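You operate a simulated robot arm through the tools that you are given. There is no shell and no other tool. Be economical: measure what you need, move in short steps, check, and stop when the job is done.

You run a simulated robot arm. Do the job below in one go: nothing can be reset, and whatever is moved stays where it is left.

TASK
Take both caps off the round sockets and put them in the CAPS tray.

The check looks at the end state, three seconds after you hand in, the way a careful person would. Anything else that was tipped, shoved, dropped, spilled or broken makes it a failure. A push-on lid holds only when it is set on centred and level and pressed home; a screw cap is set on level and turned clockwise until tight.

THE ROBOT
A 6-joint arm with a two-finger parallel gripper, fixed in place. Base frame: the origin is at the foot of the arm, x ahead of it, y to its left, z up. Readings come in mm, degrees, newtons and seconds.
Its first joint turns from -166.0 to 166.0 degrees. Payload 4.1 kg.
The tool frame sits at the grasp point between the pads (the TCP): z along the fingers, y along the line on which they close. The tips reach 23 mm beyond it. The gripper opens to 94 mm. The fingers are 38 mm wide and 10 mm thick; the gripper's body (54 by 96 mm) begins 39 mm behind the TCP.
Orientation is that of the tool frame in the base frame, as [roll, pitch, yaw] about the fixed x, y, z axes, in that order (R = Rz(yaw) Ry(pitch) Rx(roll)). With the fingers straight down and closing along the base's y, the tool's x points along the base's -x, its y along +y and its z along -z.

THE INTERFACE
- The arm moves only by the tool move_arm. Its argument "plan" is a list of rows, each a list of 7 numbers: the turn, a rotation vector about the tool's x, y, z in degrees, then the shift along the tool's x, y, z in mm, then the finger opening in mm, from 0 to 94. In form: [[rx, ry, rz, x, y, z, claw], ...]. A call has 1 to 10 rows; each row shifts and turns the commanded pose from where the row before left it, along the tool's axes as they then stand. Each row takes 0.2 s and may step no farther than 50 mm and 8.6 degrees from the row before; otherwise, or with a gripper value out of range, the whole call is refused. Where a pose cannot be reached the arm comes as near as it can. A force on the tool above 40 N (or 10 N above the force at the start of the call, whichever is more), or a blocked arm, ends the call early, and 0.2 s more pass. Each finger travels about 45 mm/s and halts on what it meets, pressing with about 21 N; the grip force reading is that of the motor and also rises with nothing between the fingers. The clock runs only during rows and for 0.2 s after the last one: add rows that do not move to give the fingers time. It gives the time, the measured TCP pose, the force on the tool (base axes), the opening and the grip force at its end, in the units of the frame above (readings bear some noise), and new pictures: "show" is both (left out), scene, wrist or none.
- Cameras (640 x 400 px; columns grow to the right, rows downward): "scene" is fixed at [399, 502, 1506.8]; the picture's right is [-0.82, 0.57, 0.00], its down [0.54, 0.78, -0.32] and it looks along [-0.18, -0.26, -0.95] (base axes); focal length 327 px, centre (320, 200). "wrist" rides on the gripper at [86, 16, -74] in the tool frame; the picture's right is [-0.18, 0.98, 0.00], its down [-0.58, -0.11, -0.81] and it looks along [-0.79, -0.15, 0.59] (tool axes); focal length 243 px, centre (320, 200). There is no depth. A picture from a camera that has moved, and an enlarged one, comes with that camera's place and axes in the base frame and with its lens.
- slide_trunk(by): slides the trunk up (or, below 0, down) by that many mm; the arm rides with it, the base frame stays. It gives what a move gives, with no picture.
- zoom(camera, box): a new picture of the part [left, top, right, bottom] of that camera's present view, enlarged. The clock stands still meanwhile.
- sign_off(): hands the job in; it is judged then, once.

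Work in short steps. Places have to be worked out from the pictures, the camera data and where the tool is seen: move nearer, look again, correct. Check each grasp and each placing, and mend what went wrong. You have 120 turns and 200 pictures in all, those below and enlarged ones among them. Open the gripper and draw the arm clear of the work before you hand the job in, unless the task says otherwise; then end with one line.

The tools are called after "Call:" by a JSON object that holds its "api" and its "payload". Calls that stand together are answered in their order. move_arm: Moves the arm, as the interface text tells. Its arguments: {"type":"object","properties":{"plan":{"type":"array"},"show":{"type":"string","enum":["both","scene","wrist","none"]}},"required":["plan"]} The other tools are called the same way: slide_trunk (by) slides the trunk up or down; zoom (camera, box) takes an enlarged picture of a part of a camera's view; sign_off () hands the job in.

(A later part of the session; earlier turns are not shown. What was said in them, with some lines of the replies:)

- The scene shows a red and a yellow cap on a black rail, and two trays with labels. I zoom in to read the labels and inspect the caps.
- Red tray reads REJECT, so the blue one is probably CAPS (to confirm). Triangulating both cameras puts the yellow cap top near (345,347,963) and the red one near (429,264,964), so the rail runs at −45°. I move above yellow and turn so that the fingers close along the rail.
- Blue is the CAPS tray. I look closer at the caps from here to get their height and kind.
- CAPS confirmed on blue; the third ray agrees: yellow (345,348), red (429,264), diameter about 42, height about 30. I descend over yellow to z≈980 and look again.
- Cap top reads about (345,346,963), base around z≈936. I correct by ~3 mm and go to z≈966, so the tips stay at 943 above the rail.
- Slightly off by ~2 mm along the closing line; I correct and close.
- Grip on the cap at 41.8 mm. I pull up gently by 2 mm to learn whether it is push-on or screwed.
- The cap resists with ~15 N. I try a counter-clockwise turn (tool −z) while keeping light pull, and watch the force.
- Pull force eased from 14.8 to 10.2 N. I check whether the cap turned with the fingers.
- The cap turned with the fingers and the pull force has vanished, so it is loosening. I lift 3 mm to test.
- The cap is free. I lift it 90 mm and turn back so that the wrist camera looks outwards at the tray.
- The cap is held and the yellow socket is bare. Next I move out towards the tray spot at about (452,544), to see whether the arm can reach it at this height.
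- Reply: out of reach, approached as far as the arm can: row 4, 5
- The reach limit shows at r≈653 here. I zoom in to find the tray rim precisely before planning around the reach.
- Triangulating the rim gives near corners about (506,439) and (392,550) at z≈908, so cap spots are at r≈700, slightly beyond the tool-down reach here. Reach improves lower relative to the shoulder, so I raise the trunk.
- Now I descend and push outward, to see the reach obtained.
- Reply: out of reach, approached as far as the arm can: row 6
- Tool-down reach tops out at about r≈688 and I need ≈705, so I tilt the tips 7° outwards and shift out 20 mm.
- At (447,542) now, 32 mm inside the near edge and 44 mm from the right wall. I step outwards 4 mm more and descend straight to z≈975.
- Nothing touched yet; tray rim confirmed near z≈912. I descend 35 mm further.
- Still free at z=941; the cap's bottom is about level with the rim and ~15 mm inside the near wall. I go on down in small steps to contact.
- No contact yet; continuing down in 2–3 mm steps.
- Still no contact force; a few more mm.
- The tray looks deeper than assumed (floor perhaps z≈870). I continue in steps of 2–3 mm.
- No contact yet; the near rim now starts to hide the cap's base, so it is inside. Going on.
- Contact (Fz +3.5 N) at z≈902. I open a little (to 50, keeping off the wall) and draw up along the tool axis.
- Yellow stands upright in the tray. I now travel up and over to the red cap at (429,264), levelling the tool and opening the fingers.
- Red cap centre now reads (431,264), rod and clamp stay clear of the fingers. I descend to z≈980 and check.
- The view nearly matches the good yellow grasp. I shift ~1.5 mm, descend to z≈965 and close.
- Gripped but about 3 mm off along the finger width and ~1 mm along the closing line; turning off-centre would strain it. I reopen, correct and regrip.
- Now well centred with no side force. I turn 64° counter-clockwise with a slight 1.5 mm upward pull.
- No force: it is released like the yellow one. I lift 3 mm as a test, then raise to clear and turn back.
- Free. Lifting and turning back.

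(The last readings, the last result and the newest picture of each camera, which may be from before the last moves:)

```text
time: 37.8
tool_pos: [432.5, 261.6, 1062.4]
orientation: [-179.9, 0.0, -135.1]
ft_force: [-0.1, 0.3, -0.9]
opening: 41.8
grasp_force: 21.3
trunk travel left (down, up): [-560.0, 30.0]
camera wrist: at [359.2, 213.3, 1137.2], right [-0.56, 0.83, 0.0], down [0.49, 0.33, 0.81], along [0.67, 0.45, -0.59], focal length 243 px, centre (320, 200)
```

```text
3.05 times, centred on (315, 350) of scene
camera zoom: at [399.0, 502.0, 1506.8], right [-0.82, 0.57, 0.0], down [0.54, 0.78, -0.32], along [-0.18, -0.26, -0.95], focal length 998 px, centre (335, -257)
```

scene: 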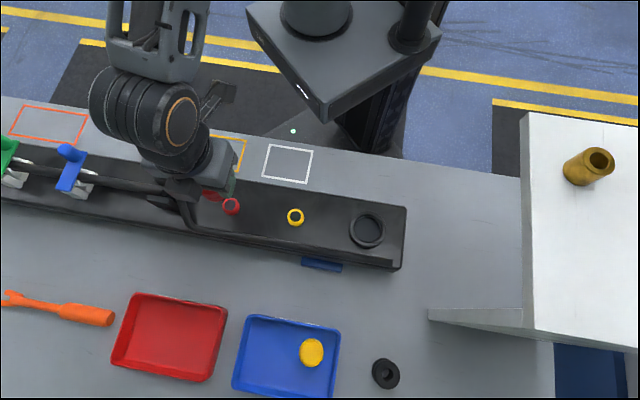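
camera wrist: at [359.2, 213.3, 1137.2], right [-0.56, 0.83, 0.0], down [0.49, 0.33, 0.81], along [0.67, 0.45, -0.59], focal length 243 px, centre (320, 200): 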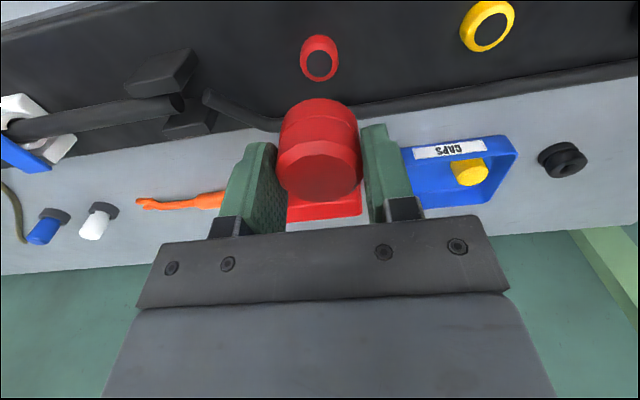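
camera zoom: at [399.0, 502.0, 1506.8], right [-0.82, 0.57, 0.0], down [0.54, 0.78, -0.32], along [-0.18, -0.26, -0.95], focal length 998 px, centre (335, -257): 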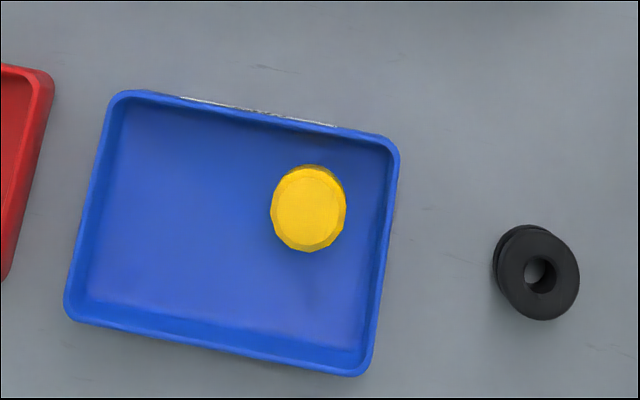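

Both sockets are bare and the yellow cap stands well in the tray. I carry red towards its spot (497,501), 66 mm beside yellow, tilting 7° on the way.

Call:
{"api": "move_arm", "payload": {"plan": [[0, 0, 0, -39.6, 24.7, 0, 30], [0, 0, 0, -39.6, 24.7, 0, 30], [0, -3.5, 0, -39.6, 24.7, 0, 30], [0, -3.5, 0, -39.6, 24.7, 0, 30], [0, 0, 0, -39.6, 24.7, 0, 30], [0, 0, 0, 0, 0, 0, 30]]}}

```text
time: 39.2
tool_pos: [483.6, 489.0, 1066.9]
orientation: [179.9, 6.9, -134.9]
ft_force: [0.4, 1.2, 0.3]
opening: 42.1
grasp_force: 21.1
trunk travel left (down, up): [-560.0, 30.0]
camera wrist: at [405.5, 434.5, 1131.1], right [-0.57, 0.82, 0.02], down [0.42, 0.26, 0.87], along [0.71, 0.5, -0.49], focal length 243 px, centre (320, 200)
```

scene: 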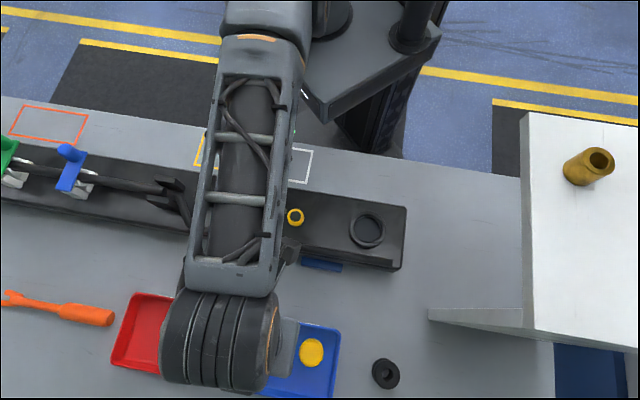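
wrist: 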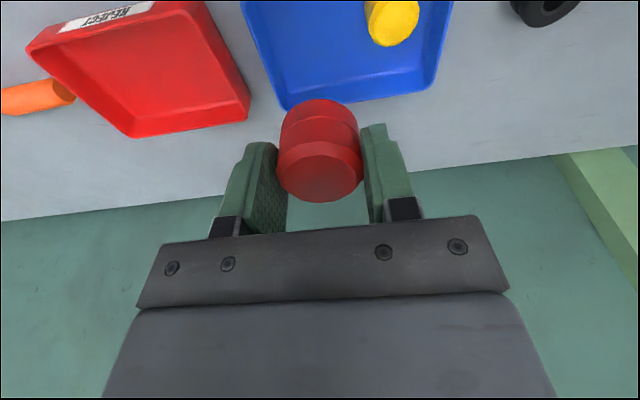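

Next I descend 60 mm and shift out 18 mm to (497,501).

Call:
{"api": "move_arm", "payload": {"plan": [[0, 0, 0, 3.6, 0, 30, 30], [0, 0, 0, 3.6, 0, 30, 30], [0, 0, 0, -9, -0.5, 1.1, 30], [0, 0, 0, -9, -0.5, 1.1, 30], [0, 0, 0, 3.6, 0, 30, 30], [0, 0, 0, 0, 0, 0, 30]], "show": "wrist"}}

```text
time: 40.6
tool_pos: [497.6, 498.9, 978.9]
orientation: [180.0, 7.0, -135.1]
ft_force: [-0.7, -0.1, -1.1]
opening: 42.0
grasp_force: 20.8
trunk travel left (down, up): [-560.0, 30.0]
camera wrist: at [420.4, 444.4, 1042.6], right [-0.57, 0.82, 0.02], down [0.42, 0.26, 0.87], along [0.71, 0.5, -0.49], focal length 243 px, centre (320, 200)
```

wrist: 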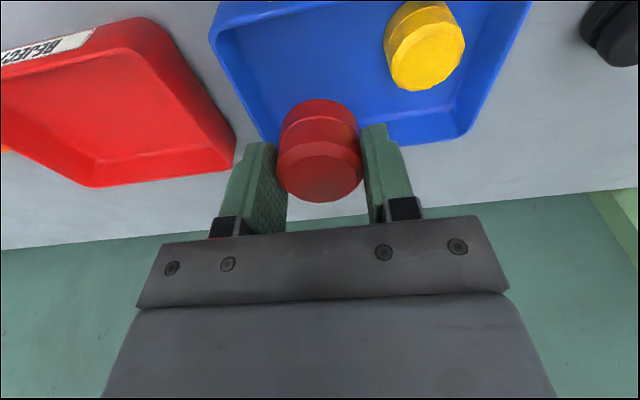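

Position is 48 mm inside the left wall and 37 mm inside the near edge; good. Descending to z≈920.

Call:
{"api": "move_arm", "payload": {"plan": [[0, 0, 0, 1.8, 0, 15, 30], [0, 0, 0, 1.8, 0, 15, 30], [0, 0, 0, 1.2, 0, 10, 30], [0, 0, 0, 1.2, 0, 10, 30], [0, 0, 0, 0.9, 0, 8, 30], [0, 0, 0, 0, 0, 0, 30]], "show": "wrist"}}

```text
time: 42.0
tool_pos: [497.5, 502.1, 919.9]
orientation: [-180.0, 7.0, -135.0]
ft_force: [-0.5, 0.4, 0.1]
opening: 42.0
grasp_force: 21.4
trunk travel left (down, up): [-560.0, 30.0]
camera wrist: at [419.7, 446.0, 983.2], right [-0.57, 0.82, 0.02], down [0.42, 0.26, 0.87], along [0.71, 0.5, -0.49], focal length 243 px, centre (320, 200)
```

wrist: 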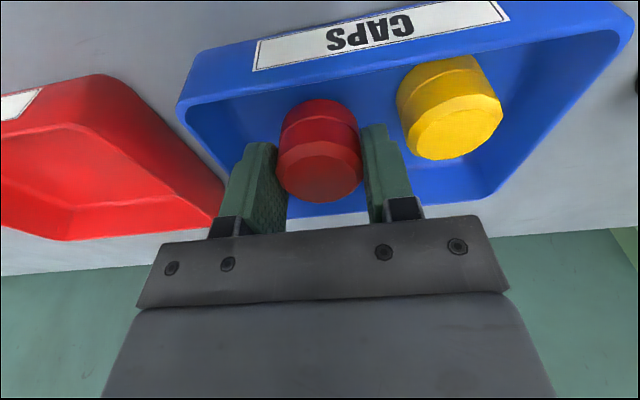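

Clear of yellow and walls. I go down slowly to contact.

Call:
{"api": "move_arm", "payload": {"plan": [[0, 0, 0, 0.6, 0, 5, 30], [0, 0, 0, 0.6, 0, 5, 30], [0, 0, 0, 0.3, 0, 2.5, 30], [0, 0, 0, 0.2, 0, 2, 30], [0, 0, 0, 0.2, 0, 1.5, 30], [0, 0, 0, 0, 0, 0, 30]], "show": "wrist"}}

```text
time: 43.4
tool_pos: [498.0, 501.6, 904.7]
orientation: [-180.0, 7.0, -135.0]
ft_force: [-0.3, 0.0, -0.6]
opening: 41.9
grasp_force: 21.1
trunk travel left (down, up): [-560.0, 30.0]
camera wrist: at [419.9, 446.2, 967.7], right [-0.57, 0.82, 0.02], down [0.42, 0.26, 0.87], along [0.71, 0.5, -0.49], focal length 243 px, centre (320, 200)
```

wrist: 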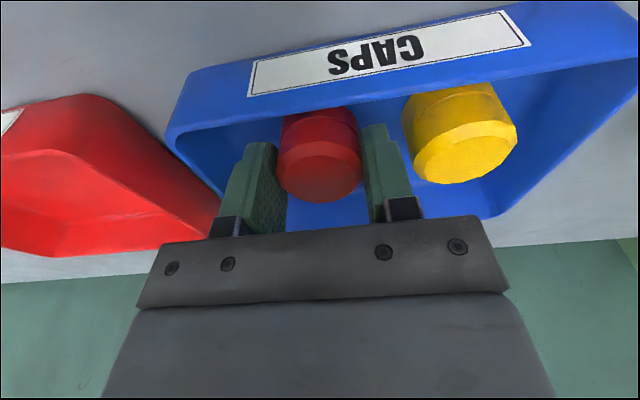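

Almost down; two more small steps.

Call:
{"api": "move_arm", "payload": {"plan": [[0, 0, 0, 0.2, 0, 1.5, 30], [0, 0, 0, 0.1, 0, 1, 30], [0, 0, 0, 0, 0, 0, 30]], "show": "none"}}

```text
time: 44.2
tool_pos: [498.2, 500.9, 902.7]
orientation: [-179.9, 7.1, -135.0]
ft_force: [0.9, 0.0, 6.1]
opening: 41.8
grasp_force: 20.8
trunk travel left (down, up): [-560.0, 30.0]
```

Contact at 6 N. I open to 50 and withdraw along the tool axis.

Call:
{"api": "move_arm", "payload": {"plan": [[0, 0, 0, 0, 0, 0, 50], [0, 0, 0, 0, 0, 0, 50], [0, 0, 0, 0, 0, -10, 50], [0, 0, 0, 0, 0, -20, 50], [0, 0, 0, 0, 0, -40, 50], [0, 0, 0, 0, 0, -40, 50], [0, 0, 0, 0, 0, -45, 50], [0, 0, 0, 40, 0, 0, 50], [0, 0, 0, 45, 0, 0, 50], [0, 0, 0, 45, 0, 0, 50]]}}

```text
time: 46.4
tool_pos: [395.3, 397.0, 1040.3]
orientation: [180.0, 7.1, -135.0]
ft_force: [0.0, -0.3, -0.4]
opening: 50.1
grasp_force: 0.1
trunk travel left (down, up): [-560.0, 30.0]
camera wrist: at [317.1, 342.0, 1104.5], right [-0.57, 0.82, 0.02], down [0.41, 0.26, 0.87], along [0.71, 0.5, -0.49], focal length 243 px, centre (320, 200)
```

scene: 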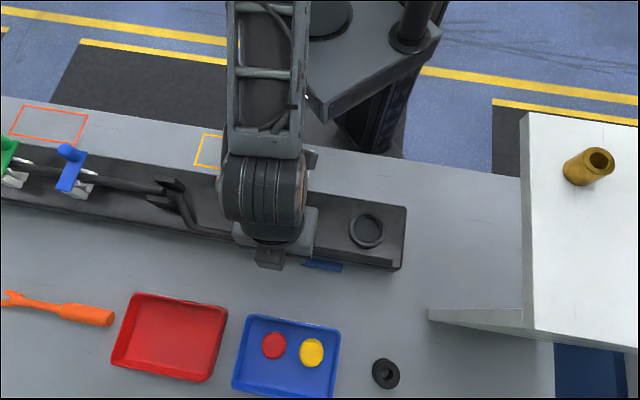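
wrist: 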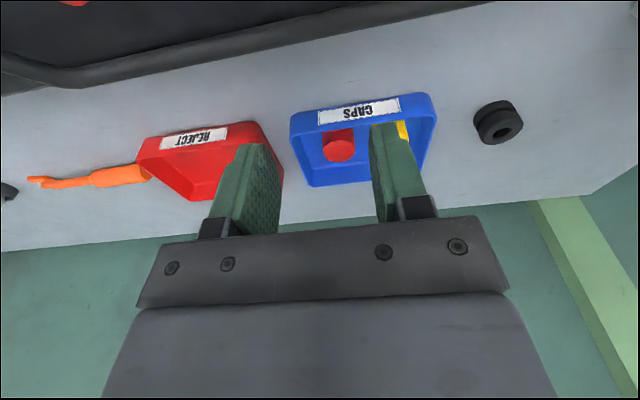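

Both caps stand in the CAPS tray and nothing else has moved. I raise the arm clear and open the gripper, then check the sockets.

Call:
{"api": "move_arm", "payload": {"plan": [[0, 3.5, 0, 0, 0, -40, 70], [0, 3.5, 0, 0, 0, -45, 94], [0, 0, 0, 40, 0, -20, 94], [0, 0, 0, 40, 0, 0, 94], [0, 0, 0, 0, 0, 0, 94]]}}

```text
time: 47.6
tool_pos: [331.6, 335.1, 1142.3]
orientation: [180.0, 0.1, -135.0]
ft_force: [-0.3, 0.5, -0.4]
opening: 93.8
grasp_force: 0.1
trunk travel left (down, up): [-560.0, 30.0]
camera wrist: at [259.9, 286.0, 1217.3], right [-0.57, 0.82, 0.0], down [0.49, 0.33, 0.81], along [0.67, 0.46, -0.59], focal length 243 px, centre (320, 200)
```

scene: 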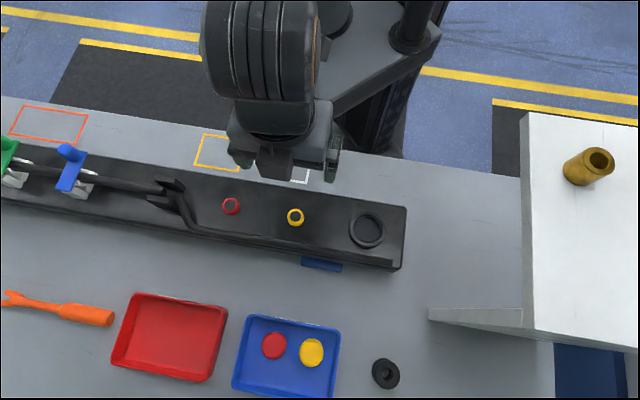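
wrist: 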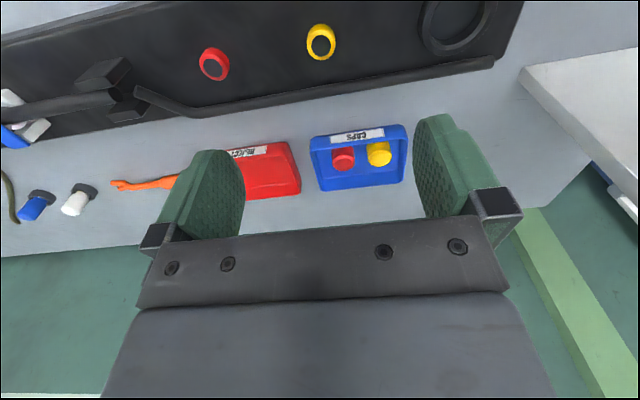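

Both sockets are bare, both caps stand in the CAPS tray, and the arm is clear with the gripper open. Handing in.

Call:
{"api": "sign_off", "payload": {}}

```text
The job is handed in.
```

Both caps are off their sockets and standing in the blue CAPS tray; nothing else moved in the final pictures, and the arm is clear with the gripper open.
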